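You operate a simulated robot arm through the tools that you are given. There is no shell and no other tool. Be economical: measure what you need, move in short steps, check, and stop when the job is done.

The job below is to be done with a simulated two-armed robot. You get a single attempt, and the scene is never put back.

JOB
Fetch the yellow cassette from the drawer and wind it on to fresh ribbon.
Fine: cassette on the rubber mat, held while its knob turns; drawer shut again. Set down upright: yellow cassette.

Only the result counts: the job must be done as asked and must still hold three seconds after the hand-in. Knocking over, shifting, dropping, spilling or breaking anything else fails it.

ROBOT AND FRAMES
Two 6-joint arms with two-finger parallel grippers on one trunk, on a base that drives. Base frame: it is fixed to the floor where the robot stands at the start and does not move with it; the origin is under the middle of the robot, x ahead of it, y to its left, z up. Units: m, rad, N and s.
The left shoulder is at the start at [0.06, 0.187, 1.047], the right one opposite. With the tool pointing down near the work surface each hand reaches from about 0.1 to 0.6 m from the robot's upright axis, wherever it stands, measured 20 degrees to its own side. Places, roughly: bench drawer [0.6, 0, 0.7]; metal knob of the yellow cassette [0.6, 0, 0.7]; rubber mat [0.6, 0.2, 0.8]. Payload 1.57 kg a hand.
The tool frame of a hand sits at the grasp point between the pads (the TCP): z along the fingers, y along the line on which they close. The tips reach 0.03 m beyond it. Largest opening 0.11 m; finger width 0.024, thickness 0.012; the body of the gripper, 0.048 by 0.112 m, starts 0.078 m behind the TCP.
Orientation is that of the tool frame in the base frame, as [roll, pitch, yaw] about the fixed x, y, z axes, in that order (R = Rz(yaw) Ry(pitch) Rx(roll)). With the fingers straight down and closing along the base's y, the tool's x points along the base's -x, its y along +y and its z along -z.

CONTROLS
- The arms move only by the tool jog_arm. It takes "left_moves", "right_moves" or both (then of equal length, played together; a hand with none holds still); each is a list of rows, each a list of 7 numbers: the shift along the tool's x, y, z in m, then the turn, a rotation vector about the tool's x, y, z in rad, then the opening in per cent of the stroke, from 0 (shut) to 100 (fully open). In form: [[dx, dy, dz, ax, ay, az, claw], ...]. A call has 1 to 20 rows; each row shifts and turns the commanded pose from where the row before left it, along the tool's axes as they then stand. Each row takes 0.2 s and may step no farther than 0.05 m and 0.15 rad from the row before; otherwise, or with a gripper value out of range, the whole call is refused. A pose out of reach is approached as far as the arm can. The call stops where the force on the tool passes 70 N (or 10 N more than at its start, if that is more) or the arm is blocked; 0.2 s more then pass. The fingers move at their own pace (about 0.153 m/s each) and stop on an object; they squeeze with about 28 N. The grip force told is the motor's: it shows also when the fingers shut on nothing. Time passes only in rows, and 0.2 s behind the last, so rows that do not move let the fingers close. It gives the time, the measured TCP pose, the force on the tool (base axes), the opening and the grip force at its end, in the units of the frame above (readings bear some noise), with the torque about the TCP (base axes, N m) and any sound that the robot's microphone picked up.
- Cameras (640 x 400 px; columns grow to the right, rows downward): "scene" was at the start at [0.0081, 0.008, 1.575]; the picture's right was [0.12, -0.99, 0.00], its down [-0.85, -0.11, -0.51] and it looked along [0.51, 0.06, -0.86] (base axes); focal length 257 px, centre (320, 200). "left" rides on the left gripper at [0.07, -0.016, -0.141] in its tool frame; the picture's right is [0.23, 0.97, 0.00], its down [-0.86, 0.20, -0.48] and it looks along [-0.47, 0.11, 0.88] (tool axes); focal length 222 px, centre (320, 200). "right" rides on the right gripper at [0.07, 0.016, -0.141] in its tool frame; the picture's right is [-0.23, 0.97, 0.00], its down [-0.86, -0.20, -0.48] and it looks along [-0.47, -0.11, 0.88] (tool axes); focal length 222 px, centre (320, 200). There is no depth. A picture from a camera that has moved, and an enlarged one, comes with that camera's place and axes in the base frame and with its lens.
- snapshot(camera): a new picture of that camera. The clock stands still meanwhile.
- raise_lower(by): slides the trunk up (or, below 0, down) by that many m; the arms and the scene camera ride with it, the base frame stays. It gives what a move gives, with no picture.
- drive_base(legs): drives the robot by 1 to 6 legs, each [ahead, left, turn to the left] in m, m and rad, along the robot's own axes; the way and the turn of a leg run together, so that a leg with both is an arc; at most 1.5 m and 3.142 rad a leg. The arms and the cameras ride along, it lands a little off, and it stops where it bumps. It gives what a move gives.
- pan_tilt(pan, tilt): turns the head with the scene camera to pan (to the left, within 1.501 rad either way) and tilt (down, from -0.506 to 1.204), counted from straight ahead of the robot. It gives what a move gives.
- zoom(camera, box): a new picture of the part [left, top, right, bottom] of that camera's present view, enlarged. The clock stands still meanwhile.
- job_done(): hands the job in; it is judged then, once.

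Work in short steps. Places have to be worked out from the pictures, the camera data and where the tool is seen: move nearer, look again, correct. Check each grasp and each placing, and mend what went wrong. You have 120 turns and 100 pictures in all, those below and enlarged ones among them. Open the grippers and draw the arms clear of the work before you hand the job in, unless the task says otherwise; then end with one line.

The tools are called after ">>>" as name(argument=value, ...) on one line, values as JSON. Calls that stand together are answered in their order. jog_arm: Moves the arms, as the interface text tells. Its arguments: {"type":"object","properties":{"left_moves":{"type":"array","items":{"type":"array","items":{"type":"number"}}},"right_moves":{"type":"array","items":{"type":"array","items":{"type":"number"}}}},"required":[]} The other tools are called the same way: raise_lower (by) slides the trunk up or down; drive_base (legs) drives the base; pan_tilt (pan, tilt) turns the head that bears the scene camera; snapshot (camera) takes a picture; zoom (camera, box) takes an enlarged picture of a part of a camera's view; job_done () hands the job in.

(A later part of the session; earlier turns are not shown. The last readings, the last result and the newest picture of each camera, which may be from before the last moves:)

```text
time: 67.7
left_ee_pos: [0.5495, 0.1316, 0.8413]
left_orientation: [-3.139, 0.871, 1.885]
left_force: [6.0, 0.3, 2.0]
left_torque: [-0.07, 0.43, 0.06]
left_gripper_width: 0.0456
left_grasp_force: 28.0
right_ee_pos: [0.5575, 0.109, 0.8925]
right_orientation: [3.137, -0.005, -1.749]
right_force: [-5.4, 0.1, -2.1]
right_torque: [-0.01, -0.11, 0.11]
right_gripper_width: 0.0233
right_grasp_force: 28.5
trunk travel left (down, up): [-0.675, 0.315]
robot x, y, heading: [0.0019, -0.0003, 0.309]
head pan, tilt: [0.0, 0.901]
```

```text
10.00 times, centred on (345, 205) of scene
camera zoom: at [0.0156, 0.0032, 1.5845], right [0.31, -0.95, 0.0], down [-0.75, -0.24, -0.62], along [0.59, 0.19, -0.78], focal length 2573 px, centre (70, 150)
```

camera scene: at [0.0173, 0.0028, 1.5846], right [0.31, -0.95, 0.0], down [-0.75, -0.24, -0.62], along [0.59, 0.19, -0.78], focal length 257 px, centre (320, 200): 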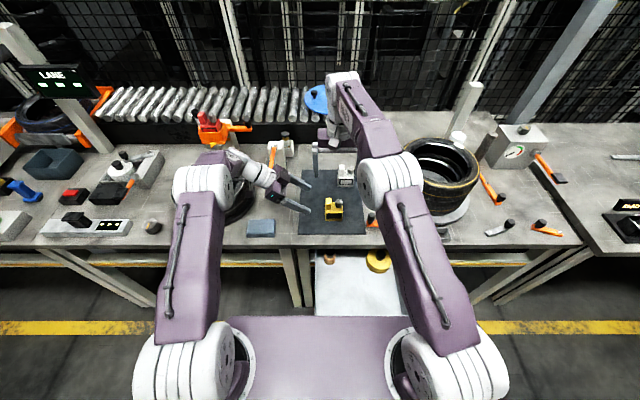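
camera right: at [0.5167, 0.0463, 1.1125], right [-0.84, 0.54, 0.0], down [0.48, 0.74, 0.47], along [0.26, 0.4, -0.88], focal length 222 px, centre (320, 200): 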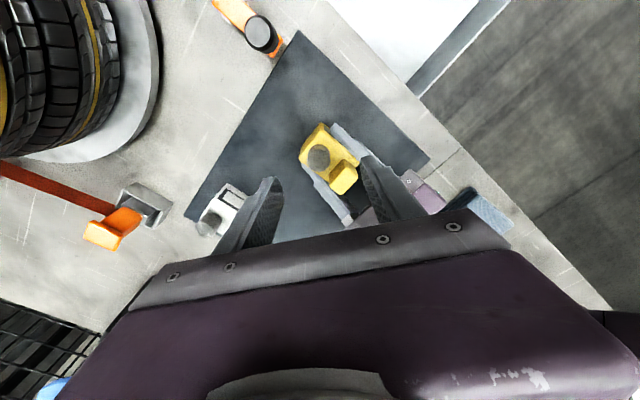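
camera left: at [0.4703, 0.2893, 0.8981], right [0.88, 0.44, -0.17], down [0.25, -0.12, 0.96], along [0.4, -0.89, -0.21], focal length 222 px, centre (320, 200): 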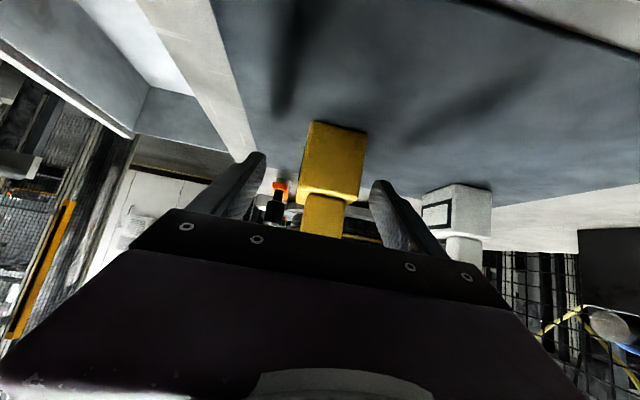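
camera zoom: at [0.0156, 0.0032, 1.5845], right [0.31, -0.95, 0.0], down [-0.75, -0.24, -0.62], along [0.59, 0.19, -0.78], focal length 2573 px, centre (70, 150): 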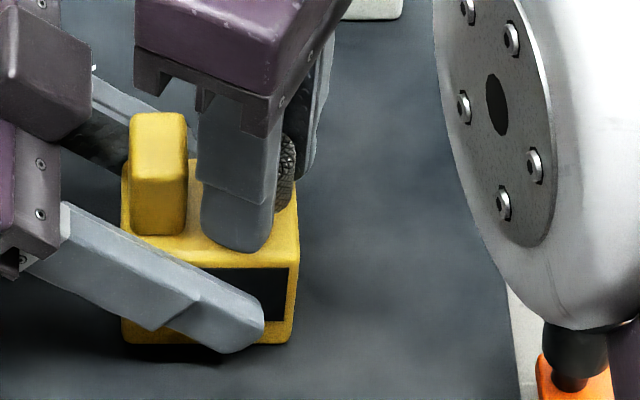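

Still black after ~1.5 rad. Continue another clockwise stroke.

>>> jog_arm(right_moves=[[0, 0, 0, 0, 0, 0, 38], [0, 0, -0.025, 0, 0, 0, 38], [0, 0, 0, 0, 0, -0.145, 38], [0, 0, 0, 0, 0, -0.145, 38], [0, 0, 0, 0, 0, -0.145, 38], [0, 0, 0, 0, 0, -0.145, 38], [0, 0, 0, 0, 0, -0.145, 38], [0, 0, 0, 0, 0, -0.145, 38], [0, 0, 0, 0, 0, -0.145, 38], [0, 0, 0.025, 0, 0, 0, 38], [0, 0, 0, 0, 0, 0, 0], [0, 0, 0, 0, 0, 0, 0], [0, 0, 0, 0, 0, 0.145, 0], [0, 0, 0, 0, 0, 0.145, 0], [0, 0, 0, 0, 0, 0.145, 0], [0, 0, 0, 0, 0, 0.145, 0], [0, 0, 0, 0, 0, 0.145, 0], [0, 0, 0, 0, 0, 0.145, 0], [0, 0, 0, 0, 0, 0.145, 0]])

>>> jog_arm(right_moves=[[0, 0, 0, 0, 0, 0, 38], [0, 0, -0.025, 0, 0, 0, 38], [0, 0, 0, 0, 0, -0.145, 38], [0, 0, 0, 0, 0, -0.145, 38], [0, 0, 0, 0, 0, -0.145, 38], [0, 0, 0, 0, 0, -0.145, 38], [0, 0, 0, 0, 0, -0.145, 38], [0, 0, 0, 0, 0, -0.145, 38], [0, 0, 0, 0, 0, -0.145, 38], [0, 0, 0.025, 0, 0, 0, 38], [0, 0, 0, 0, 0, 0, 0], [0, 0, 0, 0, 0, 0, 0], [0, 0, 0, 0, 0, 0.145, 0], [0, 0, 0, 0, 0, 0.145, 0], [0, 0, 0, 0, 0, 0.145, 0], [0, 0, 0, 0, 0, 0.145, 0], [0, 0, 0, 0, 0, 0.145, 0], [0, 0, 0, 0, 0, 0.145, 0], [0, 0, 0, 0, 0, 0.145, 0]])

>>> zoom(camera="scene", box=[320, 185, 370, 225])

```text
time: 71.7
left_ee_pos: [0.5512, 0.1318, 0.8414]
left_orientation: [-3.139, 0.872, 1.884]
left_force: [4.2, -0.4, 2.0]
left_torque: [-0.04, 0.33, 0.03]
left_gripper_width: 0.0458
left_grasp_force: 27.9
right_ee_pos: [0.559, 0.1095, 0.8916]
right_orientation: [3.136, -0.005, -1.751]
right_force: [-5.4, -0.3, -1.9]
right_torque: [-0.04, -0.11, 0.1]
right_gripper_width: 0.0238
right_grasp_force: 28.0
trunk travel left (down, up): [-0.675, 0.315]
robot x, y, heading: [-0.0003, 0.0013, 0.308]
head pan, tilt: [0.0, 0.901]
```

```text
time: 75.7
left_ee_pos: [0.5504, 0.1309, 0.8416]
left_orientation: [-3.14, 0.869, 1.885]
left_force: [6.2, 0.2, -0.7]
left_torque: [0.02, 0.4, 0.05]
left_gripper_width: 0.0459
left_grasp_force: 28.0
right_ee_pos: [0.5576, 0.1091, 0.8915]
right_orientation: [3.137, -0.004, -1.749]
right_force: [-7.0, -0.8, 2.0]
right_torque: [0.01, -0.08, 0.1]
right_gripper_width: 0.0234
right_grasp_force: 28.1
trunk travel left (down, up): [-0.675, 0.315]
robot x, y, heading: [0.0012, -0.0, 0.309]
head pan, tilt: [0.0, 0.901]
```

```text
10.00 times, centred on (345, 205) of scene
camera zoom: at [0.0153, 0.0029, 1.5846], right [0.31, -0.95, 0.0], down [-0.75, -0.24, -0.62], along [0.59, 0.19, -0.78], focal length 2573 px, centre (70, 150)
```

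zoom: 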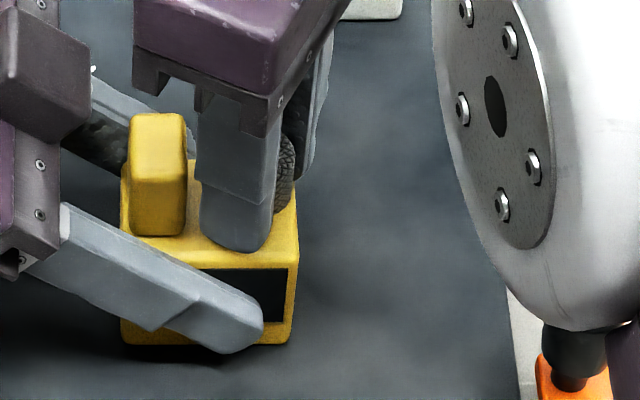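

The window is still black at ~3.5 rad. I verify the knob truly follows the fingers by comparing right-camera views, and do another clockwise stroke.

>>> jog_arm(right_moves=[[0, 0, 0, 0, 0, 0, 38], [0, 0, -0.025, 0, 0, 0, 38], [0, 0, 0, 0, 0, -0.145, 38], [0, 0, 0, 0, 0, -0.145, 38], [0, 0, 0, 0, 0, -0.145, 38], [0, 0, 0, 0, 0, -0.145, 38], [0, 0, 0, 0, 0, -0.145, 38], [0, 0, 0, 0, 0, -0.145, 38], [0, 0, 0, 0, 0, -0.145, 38], [0, 0, 0.025, 0, 0, 0, 38], [0, 0, 0, 0, 0, 0, 0], [0, 0, 0, 0, 0, 0, 0]])

>>> zoom(camera="right", box=[290, 150, 354, 210])

>>> jog_arm(right_moves=[[0, 0, 0, 0, 0, 0.145, 0], [0, 0, 0, 0, 0, 0.145, 0], [0, 0, 0, 0, 0, 0.145, 0], [0, 0, 0, 0, 0, 0.145, 0], [0, 0, 0, 0, 0, 0.145, 0], [0, 0, 0, 0, 0, 0.145, 0], [0, 0, 0, 0, 0, 0.145, 0]])

>>> zoom(camera="right", box=[290, 150, 354, 210])

```text
time: 78.3
left_ee_pos: [0.5504, 0.1319, 0.842]
left_orientation: [-3.14, 0.869, 1.886]
left_force: [2.6, -0.2, -2.0]
left_torque: [-0.09, 0.1, 0.02]
left_gripper_width: 0.0457
left_grasp_force: 28.8
right_ee_pos: [0.5576, 0.1078, 0.8912]
right_orientation: [3.137, 0.0, -0.733]
right_force: [-1.5, 0.6, 5.3]
right_torque: [0.25, 0.04, -0.01]
right_gripper_width: 0.0233
right_grasp_force: 28.1
trunk travel left (down, up): [-0.675, 0.315]
robot x, y, heading: [-0.0009, -0.0011, 0.307]
head pan, tilt: [0.0, 0.901]
```

```text
6.67 times, centred on (322, 180) of right
camera zoom: at [0.6002, 0.0492, 1.0323], right [-0.82, -0.57, 0.01], down [-0.5, 0.72, 0.48], along [-0.28, 0.39, -0.88], focal length 1481 px, centre (307, 333)
```

zoom: 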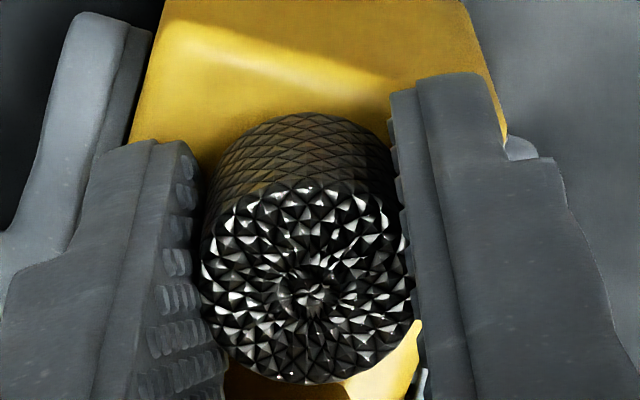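

```text
time: 79.9
left_ee_pos: [0.5498, 0.1319, 0.8415]
left_orientation: [-3.141, 0.869, 1.883]
left_force: [2.4, 0.7, 0.2]
left_torque: [0.08, 0.19, -0.04]
left_gripper_width: 0.0456
left_grasp_force: 27.9
right_ee_pos: [0.5585, 0.1105, 0.8914]
right_orientation: [3.138, -0.004, -1.75]
right_force: [-1.9, 0.1, 0.8]
right_torque: [-0.06, -0.04, 0.1]
right_gripper_width: 0.0236
right_grasp_force: 28.4
trunk travel left (down, up): [-0.675, 0.315]
robot x, y, heading: [0.0008, -0.0001, 0.316]
head pan, tilt: [0.0, 0.901]
```

```text
6.67 times, centred on (322, 180) of right
camera zoom: at [0.5302, 0.043, 1.0324], right [-0.92, 0.4, 0.0], down [0.35, 0.81, 0.47], along [0.19, 0.44, -0.88], focal length 1481 px, centre (307, 333)
```

zoom: 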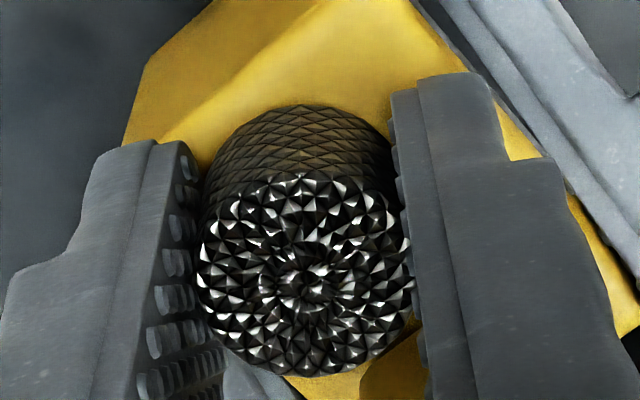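

The knob turns with the fingers. Two more clockwise strokes, then check the window.

>>> jog_arm(right_moves=[[0, 0, 0, 0, 0, 0, 38], [0, 0, -0.025, 0, 0, 0, 38], [0, 0, 0, 0, 0, -0.145, 38], [0, 0, 0, 0, 0, -0.145, 38], [0, 0, 0, 0, 0, -0.145, 38], [0, 0, 0, 0, 0, -0.145, 38], [0, 0, 0, 0, 0, -0.145, 38], [0, 0, 0, 0, 0, -0.145, 38], [0, 0, 0, 0, 0, -0.145, 38], [0, 0, 0.025, 0, 0, 0, 38], [0, 0, 0, 0, 0, 0, 0], [0, 0, 0, 0, 0, 0, 0], [0, 0, 0, 0, 0, 0.145, 0], [0, 0, 0, 0, 0, 0.145, 0], [0, 0, 0, 0, 0, 0.145, 0], [0, 0, 0, 0, 0, 0.145, 0], [0, 0, 0, 0, 0, 0.145, 0], [0, 0, 0, 0, 0, 0.145, 0], [0, 0, 0, 0, 0, 0.145, 0]])

>>> jog_arm(right_moves=[[0, 0, 0, 0, 0, 0, 38], [0, 0, -0.025, 0, 0, 0, 38], [0, 0, 0, 0, 0, -0.145, 38], [0, 0, 0, 0, 0, -0.145, 38], [0, 0, 0, 0, 0, -0.145, 38], [0, 0, 0, 0, 0, -0.145, 38], [0, 0, 0, 0, 0, -0.145, 38], [0, 0, 0, 0, 0, -0.145, 38], [0, 0, 0, 0, 0, -0.145, 38], [0, 0, 0.025, 0, 0, 0, 38], [0, 0, 0, 0, 0, 0, 0], [0, 0, 0, 0, 0, 0, 0], [0, 0, 0, 0, 0, 0.145, 0], [0, 0, 0, 0, 0, 0.145, 0], [0, 0, 0, 0, 0, 0.145, 0], [0, 0, 0, 0, 0, 0.145, 0], [0, 0, 0, 0, 0, 0.145, 0], [0, 0, 0, 0, 0, 0.145, 0], [0, 0, 0, 0, 0, 0.145, 0]])

>>> zoom(camera="scene", box=[320, 185, 370, 225])

```text
time: 83.9
left_ee_pos: [0.5492, 0.131, 0.8413]
left_orientation: [-3.14, 0.869, 1.884]
left_force: [2.1, 0.2, 1.1]
left_torque: [-0.13, 0.2, -0.05]
left_gripper_width: 0.0458
left_grasp_force: 27.8
right_ee_pos: [0.5587, 0.1094, 0.8924]
right_orientation: [3.139, -0.004, -1.751]
right_force: [-2.7, -0.8, -1.0]
right_torque: [0.0, -0.12, 0.13]
right_gripper_width: 0.0238
right_grasp_force: 28.2
trunk travel left (down, up): [-0.675, 0.315]
robot x, y, heading: [-0.0018, -0.0018, 0.312]
head pan, tilt: [0.0, 0.901]
```

```text
time: 87.9
left_ee_pos: [0.5517, 0.1308, 0.8416]
left_orientation: [-3.14, 0.869, 1.885]
left_force: [6.9, 0.8, -0.9]
left_torque: [0.02, 0.39, 0.04]
left_gripper_width: 0.0458
left_grasp_force: 28.2
right_ee_pos: [0.5599, 0.109, 0.8911]
right_orientation: [3.136, -0.007, -1.751]
right_force: [-6.3, -1.3, -0.5]
right_torque: [-0.05, -0.05, 0.05]
right_gripper_width: 0.0232
right_grasp_force: 27.8
trunk travel left (down, up): [-0.675, 0.315]
robot x, y, heading: [-0.0004, -0.0015, 0.314]
head pan, tilt: [0.0, 0.901]
```

```text
10.00 times, centred on (345, 205) of scene
camera zoom: at [0.0156, 0.0032, 1.5845], right [0.31, -0.95, 0.0], down [-0.75, -0.24, -0.62], along [0.59, 0.19, -0.78], focal length 2573 px, centre (70, 150)
```

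zoom: 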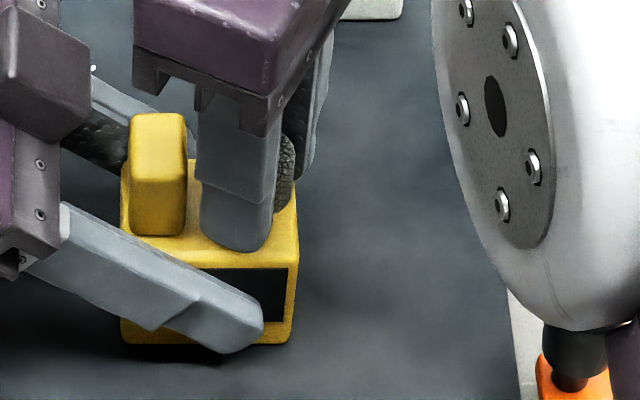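

Still black on the visible part, but the left finger hides much of the window. I'll release the knob, lift, then open and retract the left hand to look at the whole window.

>>> jog_arm(right_moves=[[0, 0, 0, 0, 0, 0, 38], [0, 0, -0.03, 0, 0, 0, 38], [0, 0, -0.04, 0, 0, 0, 38], [0, 0, -0.02, 0, 0, 0, 38]])

>>> jog_arm(left_moves=[[0, 0, 0, 0, 0, 0, 60], [0, 0, 0, 0, 0, 0, 80], [0, 0, -0.03, 0, 0, 0, 80], [0, 0, -0.04, 0, 0, 0, 80]])

>>> zoom(camera="scene", box=[300, 155, 380, 225])

```text
time: 88.9
left_ee_pos: [0.5499, 0.1308, 0.8413]
left_orientation: [-3.137, 0.87, 1.883]
left_force: [-1.8, 0.0, 0.5]
left_torque: [0.09, -0.01, 0.0]
left_gripper_width: 0.0458
left_grasp_force: 28.1
right_ee_pos: [0.5573, 0.1096, 0.9822]
right_orientation: [3.139, -0.005, -1.75]
right_force: [-0.2, -0.1, -0.6]
right_torque: [0.02, 0.0, -0.03]
right_gripper_width: 0.0418
right_grasp_force: 0.0
trunk travel left (down, up): [-0.675, 0.315]
robot x, y, heading: [-0.0018, 0.0012, 0.316]
head pan, tilt: [0.0, 0.901]
```

```text
time: 89.9
left_ee_pos: [0.5321, 0.1826, 0.887]
left_orientation: [-3.14, 0.87, 1.884]
left_force: [0.8, -0.7, 0.0]
left_torque: [-0.03, 0.02, 0.01]
left_gripper_width: 0.0879
left_grasp_force: 0.0
right_ee_pos: [0.5586, 0.1106, 0.9826]
right_orientation: [3.138, -0.005, -1.747]
right_force: [-0.6, 0.3, -0.2]
right_torque: [0.03, 0.0, -0.01]
right_gripper_width: 0.042
right_grasp_force: 0.1
trunk travel left (down, up): [-0.675, 0.315]
robot x, y, heading: [-0.0003, -0.004, 0.309]
head pan, tilt: [0.0, 0.901]
```

```text
5.71 times, centred on (340, 190) of scene
camera zoom: at [0.0144, 0.0039, 1.5845], right [0.31, -0.95, 0.0], down [-0.75, -0.24, -0.62], along [0.59, 0.19, -0.78], focal length 1470 px, centre (206, 257)
```

zoom: 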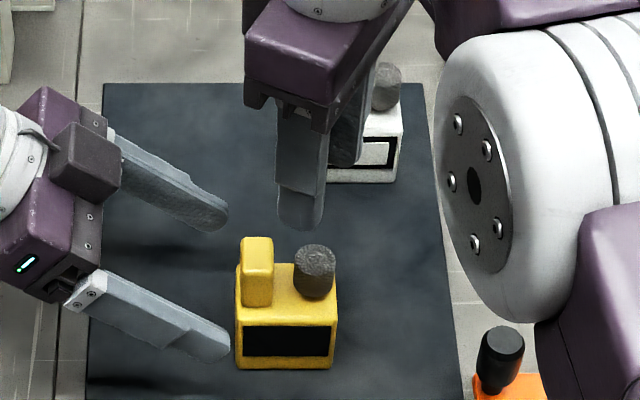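

The window is fully black. I look closely at both cassettes for direction marks.

>>> zoom(camera="scene", box=[337, 192, 365, 222])

>>> zoom(camera="scene", box=[340, 160, 368, 185])

>>> zoom(camera="left", box=[260, 90, 480, 250])

```text
13.33 times, centred on (351, 207) of scene
camera zoom: at [0.0144, 0.0039, 1.5845], right [0.31, -0.95, 0.0], down [-0.75, -0.24, -0.62], along [0.59, 0.19, -0.78], focal length 3431 px, centre (-93, 107)
```

zoom: 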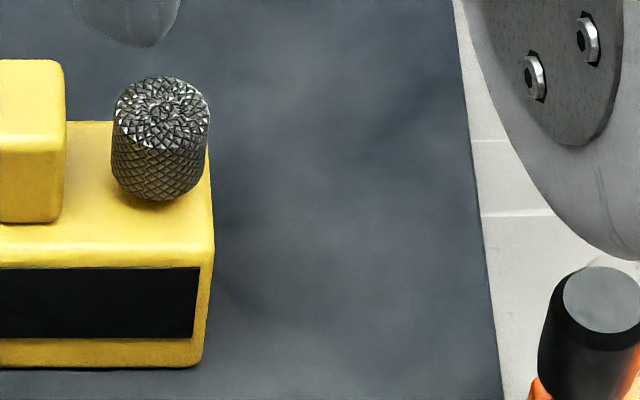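

```text
16.00 times, centred on (354, 172) of scene
camera zoom: at [0.0144, 0.0039, 1.5845], right [0.31, -0.95, 0.0], down [-0.75, -0.24, -0.62], along [0.59, 0.19, -0.78], focal length 4117 px, centre (-224, 640)
```

zoom: 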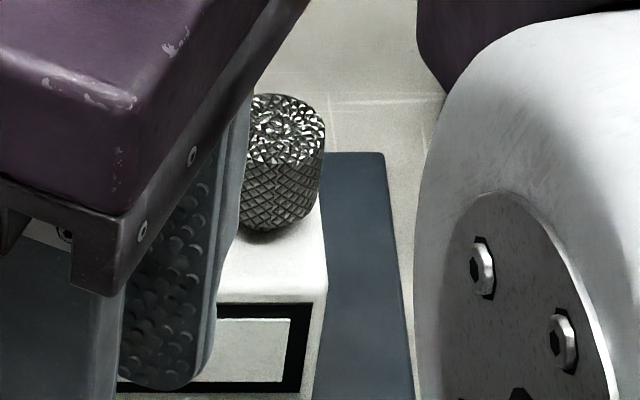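

```text
2.50 times, centred on (370, 170) of left
camera zoom: at [0.4706, 0.3231, 0.9248], right [0.88, 0.44, -0.17], down [0.25, -0.12, 0.96], along [0.4, -0.89, -0.21], focal length 555 px, centre (195, 275)
```

zoom: 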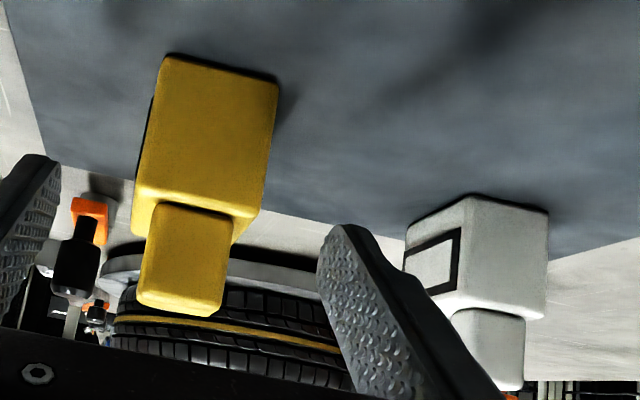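

No marks, window unchanged, so I'll test counter-clockwise. Re-grip the body with the left hand, then grip the knob and turn the other way.

>>> jog_arm(left_moves=[[0, 0, 0.03, 0, 0, 0, 80], [0, 0, 0.03, 0, 0, 0, 80], [0, 0, 0.009, 0, 0, 0, 80], [0, 0, 0, 0, 0, 0, 0], [0, 0, 0, 0, 0, 0, 0], [0, 0, 0, 0, 0, 0, 0]])

>>> jog_arm(right_moves=[[0, 0, 0.04, 0, 0, 0, 38], [0, 0, 0.03, 0, 0, 0, 38], [0, 0, 0.021, 0, 0, 0, 38], [0, 0, 0, 0, 0, 0, 0], [0, 0, 0, 0, 0, 0, 0], [0, 0, 0, 0, 0, -0.145, 0], [0, 0, 0, 0, 0, -0.145, 0], [0, 0, 0, 0, 0, -0.145, 0], [0, 0, 0, 0, 0, -0.145, 0], [0, 0, 0, 0, 0, -0.145, 0], [0, 0, 0, 0, 0, -0.145, 0], [0, 0, 0, 0, 0, -0.145, 0]])

>>> zoom(camera="scene", box=[320, 185, 370, 225])

```text
time: 91.3
left_ee_pos: [0.5505, 0.1314, 0.8422]
left_orientation: [-3.141, 0.869, 1.883]
left_force: [0.2, -0.2, 0.8]
left_torque: [-0.03, -0.04, 0.03]
left_gripper_width: 0.0456
left_grasp_force: 27.9
right_ee_pos: [0.5588, 0.1101, 0.9814]
right_orientation: [3.137, -0.004, -1.747]
right_force: [-0.5, -0.3, 0.1]
right_torque: [0.01, -0.01, -0.03]
right_gripper_width: 0.0419
right_grasp_force: 0.0
trunk travel left (down, up): [-0.675, 0.315]
robot x, y, heading: [0.0004, -0.0011, 0.311]
head pan, tilt: [0.0, 0.901]
```

```text
time: 93.9
left_ee_pos: [0.5497, 0.1315, 0.843]
left_orientation: [3.141, 0.87, 1.884]
left_force: [16.3, -2.8, -4.4]
left_torque: [-0.06, 0.46, 0.33]
left_gripper_width: 0.0459
left_grasp_force: 28.2
right_ee_pos: [0.5591, 0.1095, 0.8914]
right_orientation: [3.136, 0.002, -0.729]
right_force: [-16.6, 2.0, 6.4]
right_torque: [0.2, 0.23, -0.01]
right_gripper_width: 0.0236
right_grasp_force: 27.7
trunk travel left (down, up): [-0.675, 0.315]
robot x, y, heading: [-0.0021, -0.0016, 0.312]
head pan, tilt: [0.0, 0.901]
```

```text
10.00 times, centred on (345, 205) of scene
camera zoom: at [0.0151, 0.0029, 1.5846], right [0.31, -0.95, 0.0], down [-0.75, -0.24, -0.62], along [0.59, 0.19, -0.78], focal length 2573 px, centre (70, 150)
```

zoom: 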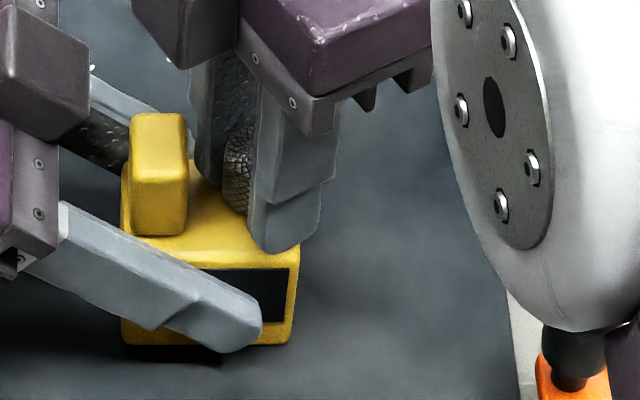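

No resistance difference is clear. I recentre (knob is a little to -x) and do several counter-clockwise strokes.

>>> jog_arm(right_moves=[[0, 0, 0, 0, 0, 0, 38], [0, 0, -0.025, 0, 0, 0, 38], [-0.001, 0.001, 0, 0, 0, 0.145, 38], [0, 0, 0, 0, 0, 0.145, 38], [0, 0, 0, 0, 0, 0.145, 38], [0, 0, 0, 0, 0, 0.145, 38], [0, 0, 0, 0, 0, 0.145, 38], [0, 0, 0, 0, 0, 0.145, 38], [0, 0, 0, 0, 0, 0.145, 38], [0, 0, 0.025, 0, 0, 0, 38], [0, 0, 0, 0, 0, 0, 0], [0, 0, 0, 0, 0, 0, 0], [0, 0, 0, 0, 0, -0.145, 0], [0, 0, 0, 0, 0, -0.145, 0], [0, 0, 0, 0, 0, -0.145, 0], [0, 0, 0, 0, 0, -0.145, 0], [0, 0, 0, 0, 0, -0.145, 0], [0, 0, 0, 0, 0, -0.145, 0], [0, 0, 0, 0, 0, -0.145, 0]])

>>> jog_arm(right_moves=[[0, 0, 0, 0, 0, 0, 38], [0, 0, -0.025, 0, 0, 0, 38], [0, 0, 0, 0, 0, 0.145, 38], [0, 0, 0, 0, 0, 0.145, 38], [0, 0, 0, 0, 0, 0.145, 38], [0, 0, 0, 0, 0, 0.145, 38], [0, 0, 0, 0, 0, 0.145, 38], [0, 0, 0, 0, 0, 0.145, 38], [0, 0, 0, 0, 0, 0.145, 38], [0, 0, 0.025, 0, 0, 0, 38], [0, 0, 0, 0, 0, 0, 0], [0, 0, 0, 0, 0, 0, 0], [0, 0, 0, 0, 0, -0.145, 0], [0, 0, 0, 0, 0, -0.145, 0], [0, 0, 0, 0, 0, -0.145, 0], [0, 0, 0, 0, 0, -0.145, 0], [0, 0, 0, 0, 0, -0.145, 0], [0, 0, 0, 0, 0, -0.145, 0], [0, 0, 0, 0, 0, -0.145, 0]])

>>> zoom(camera="scene", box=[320, 185, 370, 225])

```text
time: 97.9
left_ee_pos: [0.5497, 0.1321, 0.8428]
left_orientation: [-3.139, 0.872, 1.882]
left_force: [-8.1, 0.2, 13.7]
left_torque: [-0.39, -0.14, -0.19]
left_gripper_width: 0.0458
left_grasp_force: 28.1
right_ee_pos: [0.5566, 0.109, 0.8907]
right_orientation: [3.137, -0.002, -0.73]
right_force: [9.4, -1.1, -13.5]
right_torque: [0.01, -0.42, -0.04]
right_gripper_width: 0.0236
right_grasp_force: 28.6
trunk travel left (down, up): [-0.675, 0.315]
robot x, y, heading: [0.0029, -0.0003, 0.314]
head pan, tilt: [0.0, 0.901]
```

```text
time: 101.9
left_ee_pos: [0.5497, 0.132, 0.8415]
left_orientation: [-3.141, 0.869, 1.883]
left_force: [-1.5, 6.7, 2.3]
left_torque: [-0.22, 0.24, 0.06]
left_gripper_width: 0.0455
left_grasp_force: 28.0
right_ee_pos: [0.5577, 0.1083, 0.8914]
right_orientation: [3.136, 0.002, -0.729]
right_force: [1.3, -7.1, 3.3]
right_torque: [-0.22, -0.52, 0.0]
right_gripper_width: 0.0232
right_grasp_force: 28.0
trunk travel left (down, up): [-0.675, 0.315]
robot x, y, heading: [0.0011, 0.0018, 0.315]
head pan, tilt: [0.0, 0.901]
```

```text
10.00 times, centred on (345, 205) of scene
camera zoom: at [0.0148, 0.0029, 1.5846], right [0.31, -0.95, 0.0], down [-0.75, -0.24, -0.62], along [0.59, 0.19, -0.78], focal length 2573 px, centre (70, 150)
```

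zoom: 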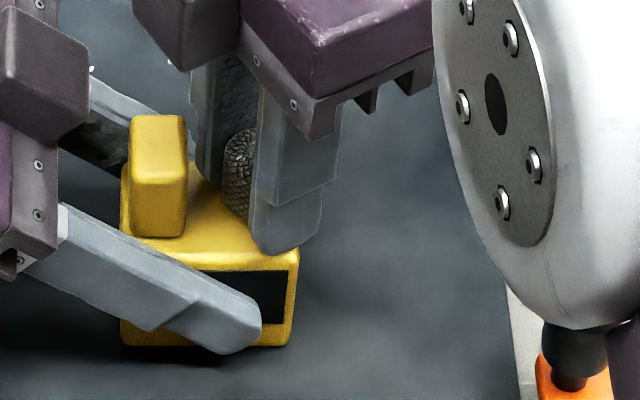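

Counter-clockwise shows ~0 torque versus a steady +0.1 Nm clockwise, hinting clockwise is the working direction. I turn clockwise again and check whether the knob springs back on release.

>>> jog_arm(right_moves=[[0, 0, 0, 0, 0, 0.145, 0], [0, 0, 0, 0, 0, 0.145, 0], [0, 0, 0, 0, 0, 0.145, 0], [0, 0, 0, 0, 0, 0.145, 0], [0, 0, 0, 0, 0, 0.145, 0], [0, 0, 0, 0, 0, 0.145, 0], [0, 0, 0, 0, 0, 0.145, 0]])

>>> zoom(camera="right", box=[290, 150, 354, 210])

>>> jog_arm(right_moves=[[0, 0, 0, 0, 0, 0, 38], [0, 0, 0, 0, 0, 0, 38]])

>>> zoom(camera="right", box=[290, 150, 354, 210])

```text
time: 103.5
left_ee_pos: [0.549, 0.1314, 0.8418]
left_orientation: [-3.141, 0.871, 1.883]
left_force: [-3.3, 7.1, -0.5]
left_torque: [-0.05, -0.28, 0.02]
left_gripper_width: 0.0456
left_grasp_force: 28.0
right_ee_pos: [0.5582, 0.1098, 0.8912]
right_orientation: [3.14, -0.004, -1.751]
right_force: [5.5, -4.8, 6.7]
right_torque: [-0.2, -0.15, -0.02]
right_gripper_width: 0.0231
right_grasp_force: 27.7
trunk travel left (down, up): [-0.675, 0.315]
robot x, y, heading: [0.0036, -0.005, 0.311]
head pan, tilt: [0.0, 0.901]
```

```text
6.67 times, centred on (322, 180) of right
camera zoom: at [0.529, 0.0429, 1.0317], right [-0.92, 0.4, 0.0], down [0.35, 0.81, 0.47], along [0.19, 0.44, -0.88], focal length 1481 px, centre (307, 333)
```

zoom: 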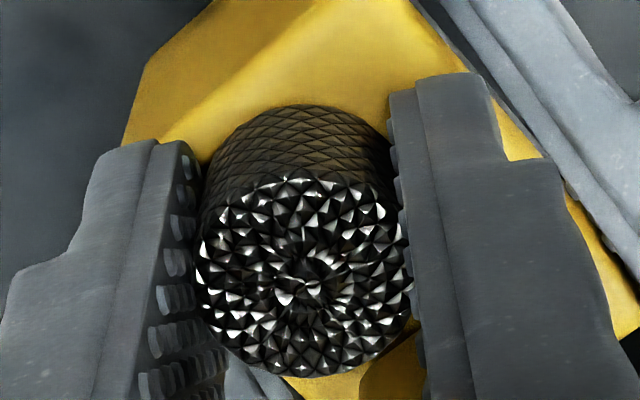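

```text
time: 104.1
left_ee_pos: [0.551, 0.1317, 0.8418]
left_orientation: [-3.141, 0.868, 1.883]
left_force: [-1.0, -1.2, 0.7]
left_torque: [0.1, 0.02, 0.04]
left_gripper_width: 0.0455
left_grasp_force: 27.7
right_ee_pos: [0.5561, 0.1088, 0.8899]
right_orientation: [3.137, -0.007, -1.749]
right_force: [1.0, 0.2, 0.6]
right_torque: [0.01, 0.02, -0.01]
right_gripper_width: 0.0414
right_grasp_force: 0.0
trunk travel left (down, up): [-0.675, 0.315]
robot x, y, heading: [0.0011, -0.002, 0.31]
head pan, tilt: [0.0, 0.901]
```

```text
6.67 times, centred on (322, 180) of right
camera zoom: at [0.5291, 0.0424, 1.0309], right [-0.92, 0.4, 0.0], down [0.35, 0.81, 0.47], along [0.19, 0.44, -0.88], focal length 1481 px, centre (307, 333)
```

zoom: 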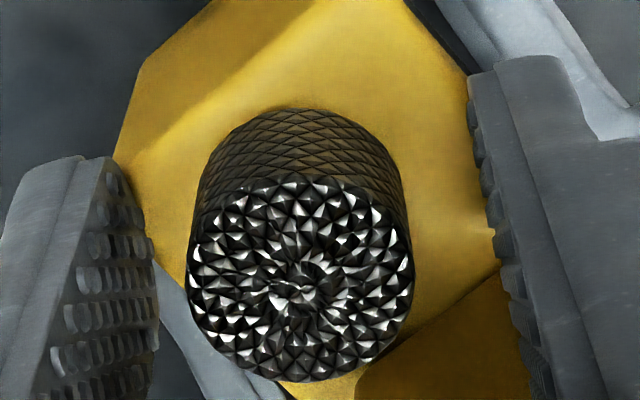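

All readings fit one story: clockwise the knob sits at a stop (fingers slipping at ~0.1 Nm), counter-clockwise it turns freely. So counter-clockwise is right; net so far ≈2 rad. Continue with three counter-clockwise strokes.

>>> jog_arm(right_moves=[[0, 0, 0, 0, 0, 0, 0], [0, 0, 0, 0, 0, 0, 0], [0, 0, 0, 0, 0, -0.145, 0], [0, 0, 0, 0, 0, -0.145, 0], [0, 0, 0, 0, 0, -0.145, 0], [0, 0, 0, 0, 0, -0.145, 0], [0, 0, 0, 0, 0, -0.145, 0], [0, 0, 0, 0, 0, -0.145, 0], [0, 0, 0, 0, 0, -0.145, 0]])

>>> jog_arm(right_moves=[[0, 0, 0, 0, 0, 0, 38], [0, 0, -0.025, 0, 0, 0, 38], [0, 0, 0, 0, 0, 0.145, 38], [0, 0, 0, 0, 0, 0.145, 38], [0, 0, 0, 0, 0, 0.145, 38], [0, 0, 0, 0, 0, 0.145, 38], [0, 0, 0, 0, 0, 0.145, 38], [0, 0, 0, 0, 0, 0.145, 38], [0, 0, 0, 0, 0, 0.145, 38], [0, 0, 0.025, 0, 0, 0, 38], [0, 0, 0, 0, 0, 0, 0], [0, 0, 0, 0, 0, 0, 0], [0, 0, 0, 0, 0, -0.145, 0], [0, 0, 0, 0, 0, -0.145, 0], [0, 0, 0, 0, 0, -0.145, 0], [0, 0, 0, 0, 0, -0.145, 0], [0, 0, 0, 0, 0, -0.145, 0], [0, 0, 0, 0, 0, -0.145, 0], [0, 0, 0, 0, 0, -0.145, 0]])

>>> zoom(camera="scene", box=[320, 185, 370, 225])

>>> jog_arm(right_moves=[[0, 0, 0, 0, 0, 0, 38], [0, 0, -0.025, 0, 0, 0, 38], [0, 0, 0, 0, 0, 0.145, 38], [0, 0, 0, 0, 0, 0.145, 38], [0, 0, 0, 0, 0, 0.145, 38], [0, 0, 0, 0, 0, 0.145, 38], [0, 0, 0, 0, 0, 0.145, 38], [0, 0, 0, 0, 0, 0.145, 38], [0, 0, 0, 0, 0, 0.145, 38], [0, 0, 0.025, 0, 0, 0, 38], [0, 0, 0, 0, 0, 0, 0], [0, 0, 0, 0, 0, 0, 0], [0, 0, 0, 0, 0, -0.145, 0], [0, 0, 0, 0, 0, -0.145, 0], [0, 0, 0, 0, 0, -0.145, 0], [0, 0, 0, 0, 0, -0.145, 0], [0, 0, 0, 0, 0, -0.145, 0], [0, 0, 0, 0, 0, -0.145, 0], [0, 0, 0, 0, 0, -0.145, 0]])

>>> zoom(camera="scene", box=[320, 185, 370, 225])

```text
time: 106.1
left_ee_pos: [0.5508, 0.1314, 0.8418]
left_orientation: [-3.139, 0.869, 1.885]
left_force: [-5.2, 3.4, 9.8]
left_torque: [-0.44, 0.15, -0.09]
left_gripper_width: 0.0458
left_grasp_force: 27.8
right_ee_pos: [0.5578, 0.1094, 0.8906]
right_orientation: [3.135, 0.0, -0.731]
right_force: [4.9, -3.7, -8.5]
right_torque: [0.05, -0.45, -0.03]
right_gripper_width: 0.0232
right_grasp_force: 27.9
trunk travel left (down, up): [-0.675, 0.315]
robot x, y, heading: [-0.0041, -0.0045, 0.311]
head pan, tilt: [0.0, 0.901]
```

```text
time: 110.1
left_ee_pos: [0.5488, 0.1313, 0.8423]
left_orientation: [-3.141, 0.87, 1.883]
left_force: [-3.9, 3.1, 4.3]
left_torque: [0.09, 0.27, -0.06]
left_gripper_width: 0.0456
left_grasp_force: 28.3
right_ee_pos: [0.5566, 0.1087, 0.892]
right_orientation: [3.138, 0.001, -0.73]
right_force: [4.4, 0.0, -0.8]
right_torque: [-0.29, -0.62, 0.0]
right_gripper_width: 0.0234
right_grasp_force: 28.4
trunk travel left (down, up): [-0.675, 0.315]
robot x, y, heading: [0.0004, -0.0053, 0.308]
head pan, tilt: [0.0, 0.901]
```

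```text
10.00 times, centred on (345, 205) of scene
camera zoom: at [0.015, 0.0034, 1.5845], right [0.31, -0.95, 0.0], down [-0.75, -0.24, -0.62], along [0.59, 0.19, -0.78], focal length 2573 px, centre (70, 150)
```

zoom: 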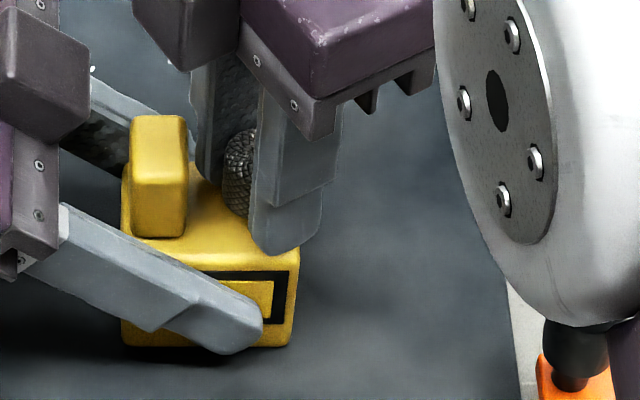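

```text
time: 114.1
left_ee_pos: [0.5497, 0.1313, 0.8423]
left_orientation: [-3.14, 0.869, 1.883]
left_force: [5.0, 2.5, -3.1]
left_torque: [0.06, 0.19, 0.18]
left_gripper_width: 0.0459
left_grasp_force: 27.3
right_ee_pos: [0.5576, 0.1084, 0.8918]
right_orientation: [3.135, 0.0, -0.728]
right_force: [0.6, -1.5, 9.1]
right_torque: [-0.07, -0.43, -0.02]
right_gripper_width: 0.0231
right_grasp_force: 27.9
trunk travel left (down, up): [-0.675, 0.315]
robot x, y, heading: [0.0007, -0.0055, 0.313]
head pan, tilt: [0.0, 0.901]
```

```text
10.00 times, centred on (345, 205) of scene
camera zoom: at [0.015, 0.0031, 1.5846], right [0.31, -0.95, 0.0], down [-0.75, -0.24, -0.62], along [0.59, 0.19, -0.78], focal length 2573 px, centre (70, 150)
```

zoom: 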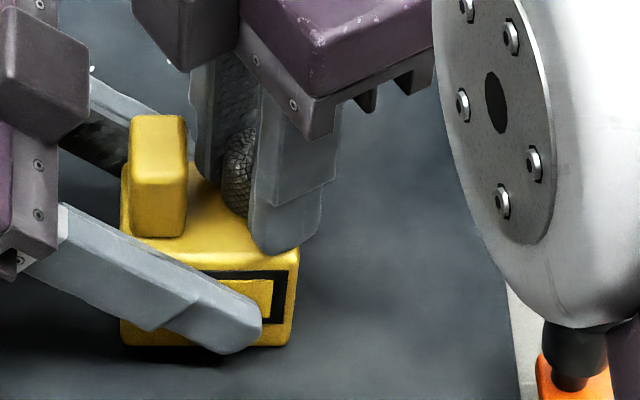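

The window now shows the yellow panel in the black frame — the fresh state, just like the white cassette. Release the knob and lift, then open and withdraw the left hand.

>>> jog_arm(right_moves=[[0, 0, 0, 0, 0, 0, 38], [0, 0, 0, 0, 0, 0, 38], [0, 0, -0.03, 0, 0, 0, 38], [0, 0, -0.045, 0, 0, 0, 38], [0, 0, -0.045, 0, 0, 0, 38], [0, 0, -0.04, 0, 0, 0, 38]])

>>> jog_arm(left_moves=[[0, 0, 0, 0, 0, 0, 60], [0, 0, 0, 0, 0, 0, 80], [0, 0, -0.03, 0, 0, 0, 80], [0, 0, -0.045, 0, 0, 0, 80], [0, 0, -0.045, 0, 0, 0, 80], [0, 0, -0.045, 0, 0, 0, 80], [0, 0, -0.04, 0, 0, 0, 80]])

>>> snapshot(camera="scene")

>>> zoom(camera="scene", box=[300, 155, 380, 225])

```text
time: 115.5
left_ee_pos: [0.5496, 0.1312, 0.8414]
left_orientation: [3.141, 0.872, 1.884]
left_force: [-0.3, 0.5, 0.1]
left_torque: [-0.03, -0.01, 0.02]
left_gripper_width: 0.046
left_grasp_force: 28.3
right_ee_pos: [0.5549, 0.1071, 1.0512]
right_orientation: [3.134, -0.001, -0.732]
right_force: [0.7, 0.4, 0.3]
right_torque: [0.01, 0.01, -0.02]
right_gripper_width: 0.0419
right_grasp_force: 0.2
right hand out of reach, approached as far as the arm can: row 6
trunk travel left (down, up): [-0.675, 0.315]
robot x, y, heading: [0.0002, -0.0032, 0.308]
head pan, tilt: [0.0, 0.901]
```

```text
time: 117.1
left_ee_pos: [0.4998, 0.281, 0.9746]
left_orientation: [-3.14, 0.87, 1.884]
left_force: [-0.8, -1.0, 0.1]
left_torque: [-0.04, -0.03, 0.03]
left_gripper_width: 0.0883
left_grasp_force: 0.0
right_ee_pos: [0.5573, 0.1088, 1.0512]
right_orientation: [3.133, 0.0, -0.732]
right_force: [-0.5, 1.4, -0.7]
right_torque: [-0.01, 0.0, -0.02]
right_gripper_width: 0.042
right_grasp_force: 0.1
trunk travel left (down, up): [-0.675, 0.315]
robot x, y, heading: [0.0026, -0.0014, 0.307]
head pan, tilt: [0.0, 0.901]
```

```text
24 pictures are left
camera scene: at [0.0147, 0.0039, 1.5845], right [0.31, -0.95, 0.0], down [-0.75, -0.24, -0.62], along [0.59, 0.19, -0.78], focal length 257 px, centre (320, 200)
```

scene: 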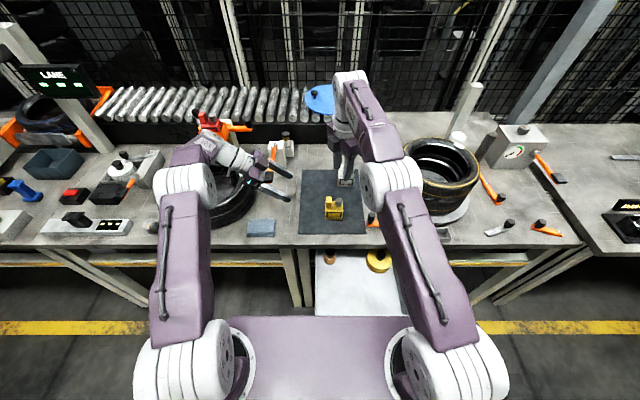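

```text
5.71 times, centred on (340, 190) of scene
camera zoom: at [0.0147, 0.0039, 1.5845], right [0.31, -0.95, 0.0], down [-0.75, -0.24, -0.62], along [0.59, 0.19, -0.78], focal length 1470 px, centre (206, 257)
```

zoom: 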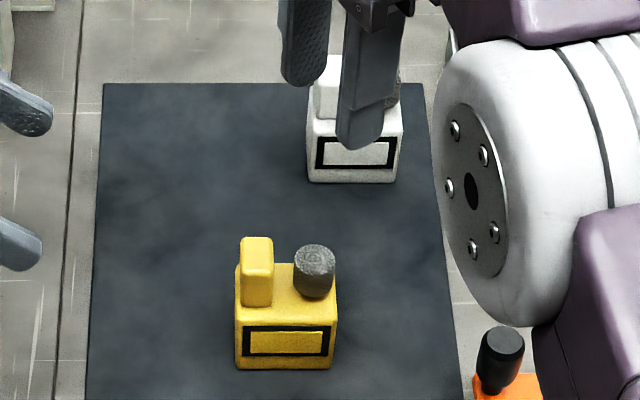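

Cassette is upright with fresh ribbon showing. Now shut the drawer: drive back to the earlier spot and restore the right hand's handle-grasp orientation.

>>> drive_base(legs=[[-0.455, 0, 0]])

>>> jog_arm(right_moves=[[0, 0, 0, 0, 0, 0.13, 45], [0, 0, 0, 0, 0, 0.13, 45], [0, 0, 0, 0, 0, 0.13, 45], [0, 0, 0, 0, 0, 0.14, 45], [0, 0, 0, 0.149, 0, 0, 45], [0, 0, 0, 0.149, 0, 0, 45], [0, 0, 0, 0.149, 0, 0, 45], [0, 0, 0, 0.149, 0, 0, 45], [0, 0, 0, 0.149, 0, 0, 45], [0, 0, 0, 0.149, 0, 0, 45], [0, 0, 0, 0.149, 0, 0, 45], [0, 0, 0, 0.149, 0, 0, 45]])

>>> snapshot(camera="scene")

```text
time: 119.9
left_ee_pos: [0.067, 0.1378, 0.9734]
left_orientation: [-3.139, 0.87, 1.875]
left_force: [0.0, -0.7, -0.5]
left_torque: [0.0, 0.02, 0.01]
left_gripper_width: 0.0884
left_grasp_force: 0.1
right_ee_pos: [0.1206, -0.0355, 1.0507]
right_orientation: [3.136, -0.001, -0.742]
right_force: [-0.3, 0.1, -0.3]
right_torque: [0.01, 0.01, -0.02]
right_gripper_width: 0.0421
right_grasp_force: 0.1
trunk travel left (down, up): [-0.675, 0.315]
robot x, y, heading: [-0.4368, -0.1371, 0.3]
head pan, tilt: [0.0, 0.901]
```

```text
time: 122.5
left_ee_pos: [0.0676, 0.1381, 0.9736]
left_orientation: [-3.141, 0.867, 1.874]
left_force: [-0.6, -0.4, 0.8]
left_torque: [-0.03, -0.01, 0.02]
left_gripper_width: 0.0882
left_grasp_force: 0.1
right_ee_pos: [0.1211, -0.0328, 1.0513]
right_orientation: [-1.956, -0.003, -1.271]
right_force: [0.5, 0.5, 0.2]
right_torque: [-0.01, -0.03, -0.03]
right_gripper_width: 0.0495
right_grasp_force: 0.1
trunk travel left (down, up): [-0.675, 0.315]
robot x, y, heading: [-0.4395, -0.1396, 0.294]
head pan, tilt: [0.0, 0.901]
```

```text
22 pictures are left
camera scene: at [-0.4211, -0.1341, 1.5846], right [0.3, -0.96, 0.0], down [-0.75, -0.23, -0.62], along [0.59, 0.18, -0.78], focal length 257 px, centre (320, 200)
```

scene: 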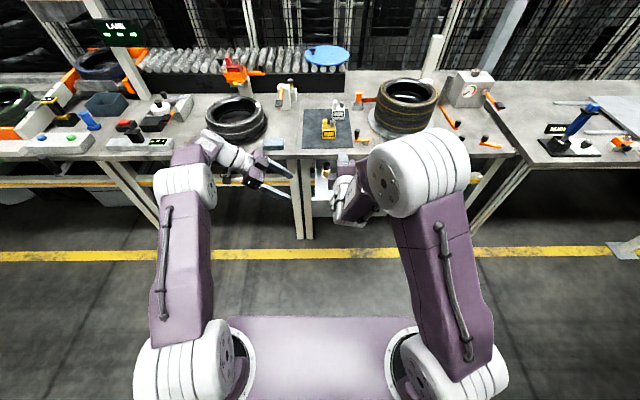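

Move the left hand well back and up, shift the right hand laterally, then lower the trunk 0.31 for handle height.

>>> jog_arm(left_moves=[[0, -0.04, -0.02, 0, 0, 0, 80], [0, -0.04, -0.02, 0, 0, 0, 80], [0, -0.04, -0.02, 0, 0, 0, 80], [0, -0.03, -0.03, 0, 0, 0, 80]], right_moves=[[0.025, 0.005, -0.012, 0, 0, 0, 45], [0.025, 0.005, -0.012, 0, 0, 0, 45], [0, 0, 0, 0, 0, 0, 45], [0, 0, 0, 0, 0, 0, 45]])

>>> raise_lower(by=-0.31)

>>> snapshot(camera="right")

```text
time: 123.5
left_ee_pos: [-0.0968, 0.1592, 1.0343]
left_orientation: [3.141, 0.87, 1.872]
left_force: [-0.5, 0.5, -0.4]
left_torque: [0.02, 0.0, 0.0]
left_gripper_width: 0.0879
left_grasp_force: 0.0
right_ee_pos: [0.1087, -0.0922, 1.0502]
right_orientation: [-1.953, -0.004, -1.272]
right_force: [0.4, 0.7, 0.6]
right_torque: [0.01, 0.0, 0.03]
right_gripper_width: 0.0496
right_grasp_force: 0.1
trunk travel left (down, up): [-0.675, 0.315]
robot x, y, heading: [-0.4397, -0.1405, 0.3]
head pan, tilt: [0.0, 0.901]
```

```text
time: 126.5
left_ee_pos: [-0.0958, 0.1599, 0.7247]
left_orientation: [-3.14, 0.869, 1.873]
left_force: [0.3, -0.1, -0.1]
left_torque: [0.03, 0.02, 0.03]
left_gripper_width: 0.0879
left_grasp_force: 0.1
right_ee_pos: [0.11, -0.0926, 0.7372]
right_orientation: [-1.955, -0.003, -1.271]
right_force: [-0.1, 0.2, 0.2]
right_torque: [-0.01, 0.02, -0.01]
right_gripper_width: 0.0493
right_grasp_force: 0.0
trunk travel left (down, up): [-0.365, 0.625]
robot x, y, heading: [-0.4354, -0.1373, 0.299]
head pan, tilt: [0.0, 0.901]
```

```text
21 pictures are left
camera right: at [-0.0003, -0.2006, 0.7755], right [-0.41, 0.11, -0.9], down [-0.6, 0.71, 0.36], along [0.68, 0.7, -0.23], focal length 222 px, centre (320, 200)
```

right: 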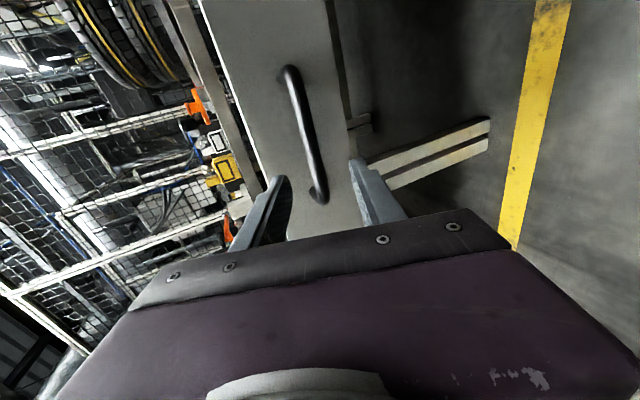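

Handle bar lies between the fingers as before. Advance with the small correction and check.

>>> jog_arm(right_moves=[[0, -0.008, 0.03, 0, 0, 0, 45], [0, 0, 0.03, 0, 0, 0, 45]])

>>> zoom(camera="right", box=[200, 50, 440, 250])

```text
time: 127.1
left_ee_pos: [-0.0957, 0.1604, 0.724]
left_orientation: [-3.14, 0.87, 1.874]
left_force: [0.4, 0.3, 0.0]
left_torque: [0.01, 0.01, -0.02]
left_gripper_width: 0.0882
left_grasp_force: 0.1
right_ee_pos: [0.1678, -0.0749, 0.7223]
right_orientation: [-1.953, -0.003, -1.275]
right_force: [0.1, -0.5, 0.2]
right_torque: [0.01, 0.02, 0.0]
right_gripper_width: 0.0494
right_grasp_force: 0.0
trunk travel left (down, up): [-0.365, 0.625]
robot x, y, heading: [-0.4362, -0.1384, 0.298]
head pan, tilt: [0.0, 0.901]
```

```text
2.00 times, centred on (320, 150) of right
camera zoom: at [0.056, -0.1832, 0.76], right [-0.41, 0.11, -0.9], down [-0.6, 0.71, 0.36], along [0.68, 0.69, -0.23], focal length 444 px, centre (320, 300)
```

zoom: 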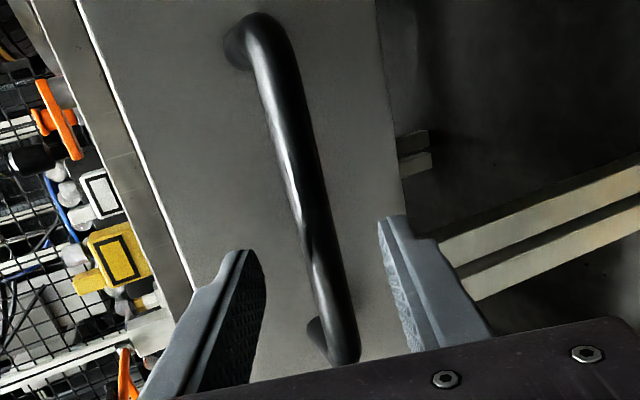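

Aligned. Advance the last 0.032 m and close on the bar.

>>> jog_arm(right_moves=[[0, 0, 0.031, 0, 0, 0, 45], [0, 0, 0, 0, 0, 0, 0], [0, 0, 0, 0, 0, 0, 0]])

```text
time: 127.9
left_ee_pos: [-0.0945, 0.1606, 0.7234]
left_orientation: [-3.139, 0.867, 1.875]
left_force: [0.0, 0.3, -0.4]
left_torque: [0.03, -0.04, 0.01]
left_gripper_width: 0.088
left_grasp_force: 0.2
right_ee_pos: [0.1944, -0.067, 0.7095]
right_orientation: [-1.958, -0.006, -1.278]
right_force: [-0.5, -0.2, -3.8]
right_torque: [-0.47, -0.12, 0.02]
right_gripper_width: 0.0158
right_grasp_force: 31.1
trunk travel left (down, up): [-0.365, 0.625]
robot x, y, heading: [-0.4371, -0.1383, 0.3]
head pan, tilt: [0.0, 0.901]
```

Bar gripped. Push the drawer in by driving forward 0.2 m first.

>>> drive_base(legs=[[0.2, 0, 0]])

```text
time: 129.6
left_ee_pos: [0.1015, 0.2202, 0.723]
left_orientation: [-3.138, 0.873, 1.873]
left_force: [-0.5, -0.1, 0.6]
left_torque: [0.04, -0.01, 0.0]
left_gripper_width: 0.0878
left_grasp_force: 0.1
right_ee_pos: [0.3897, -0.0051, 0.7107]
right_orientation: [-1.959, -0.008, -1.28]
right_force: [-6.2, 18.6, -9.5]
right_torque: [-0.21, -0.07, 0.24]
right_gripper_width: 0.0162
right_grasp_force: 31.8
trunk travel left (down, up): [-0.365, 0.625]
robot x, y, heading: [-0.2405, -0.0765, 0.297]
head pan, tilt: [0.0, 0.901]
```

About 0.047 m remains; continue with a small left correction for the lateral load.

>>> drive_base(legs=[[0.045, 0.003, 0]])

>>> zoom(camera="scene", box=[270, 80, 430, 200])

```text
time: 130.5
left_ee_pos: [0.1434, 0.235, 0.7221]
left_orientation: [-3.137, 0.867, 1.873]
left_force: [-1.0, 0.5, 0.1]
left_torque: [0.01, 0.01, 0.01]
left_gripper_width: 0.0882
left_grasp_force: 0.1
right_ee_pos: [0.4311, 0.008, 0.7104]
right_orientation: [-1.957, -0.006, -1.282]
right_force: [3.3, -4.4, -9.4]
right_torque: [-0.85, -0.29, -0.62]
right_gripper_width: 0.0159
right_grasp_force: 31.3
trunk travel left (down, up): [-0.365, 0.625]
robot x, y, heading: [-0.2053, -0.0617, 0.297]
head pan, tilt: [0.0, 0.901]
```

```text
3.33 times, centred on (350, 140) of scene
camera zoom: at [-0.1825, -0.0588, 1.2744], right [0.29, -0.96, 0.0], down [-0.75, -0.23, -0.62], along [0.59, 0.18, -0.78], focal length 858 px, centre (220, 400)
```

zoom: 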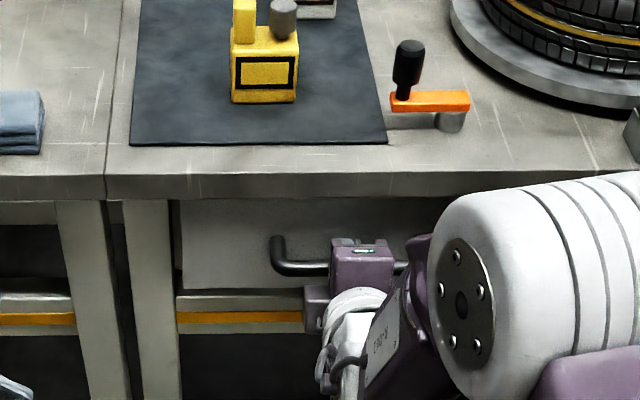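

About 4 mm remains; push with the arm in small steps until resistance.

>>> jog_arm(right_moves=[[0, -0.001, 0.003, 0, 0, 0, 0], [0, -0.001, 0.003, 0, 0, 0, 0], [0, -0.001, 0.003, 0, 0, 0, 0]])

```text
time: 131.3
left_ee_pos: [0.141, 0.2344, 0.7239]
left_orientation: [-3.141, 0.869, 1.867]
left_force: [0.0, -0.2, -0.4]
left_torque: [0.01, -0.02, 0.02]
left_gripper_width: 0.088
left_grasp_force: 0.1
right_ee_pos: [0.4361, 0.0092, 0.708]
right_orientation: [-1.966, -0.007, -1.279]
right_force: [-33.1, -9.9, -12.7]
right_torque: [-0.38, -0.25, 0.41]
right_gripper_width: 0.0159
right_grasp_force: 31.6
trunk travel left (down, up): [-0.365, 0.625]
robot x, y, heading: [-0.2006, -0.0631, 0.295]
head pan, tilt: [0.0, 0.901]
```

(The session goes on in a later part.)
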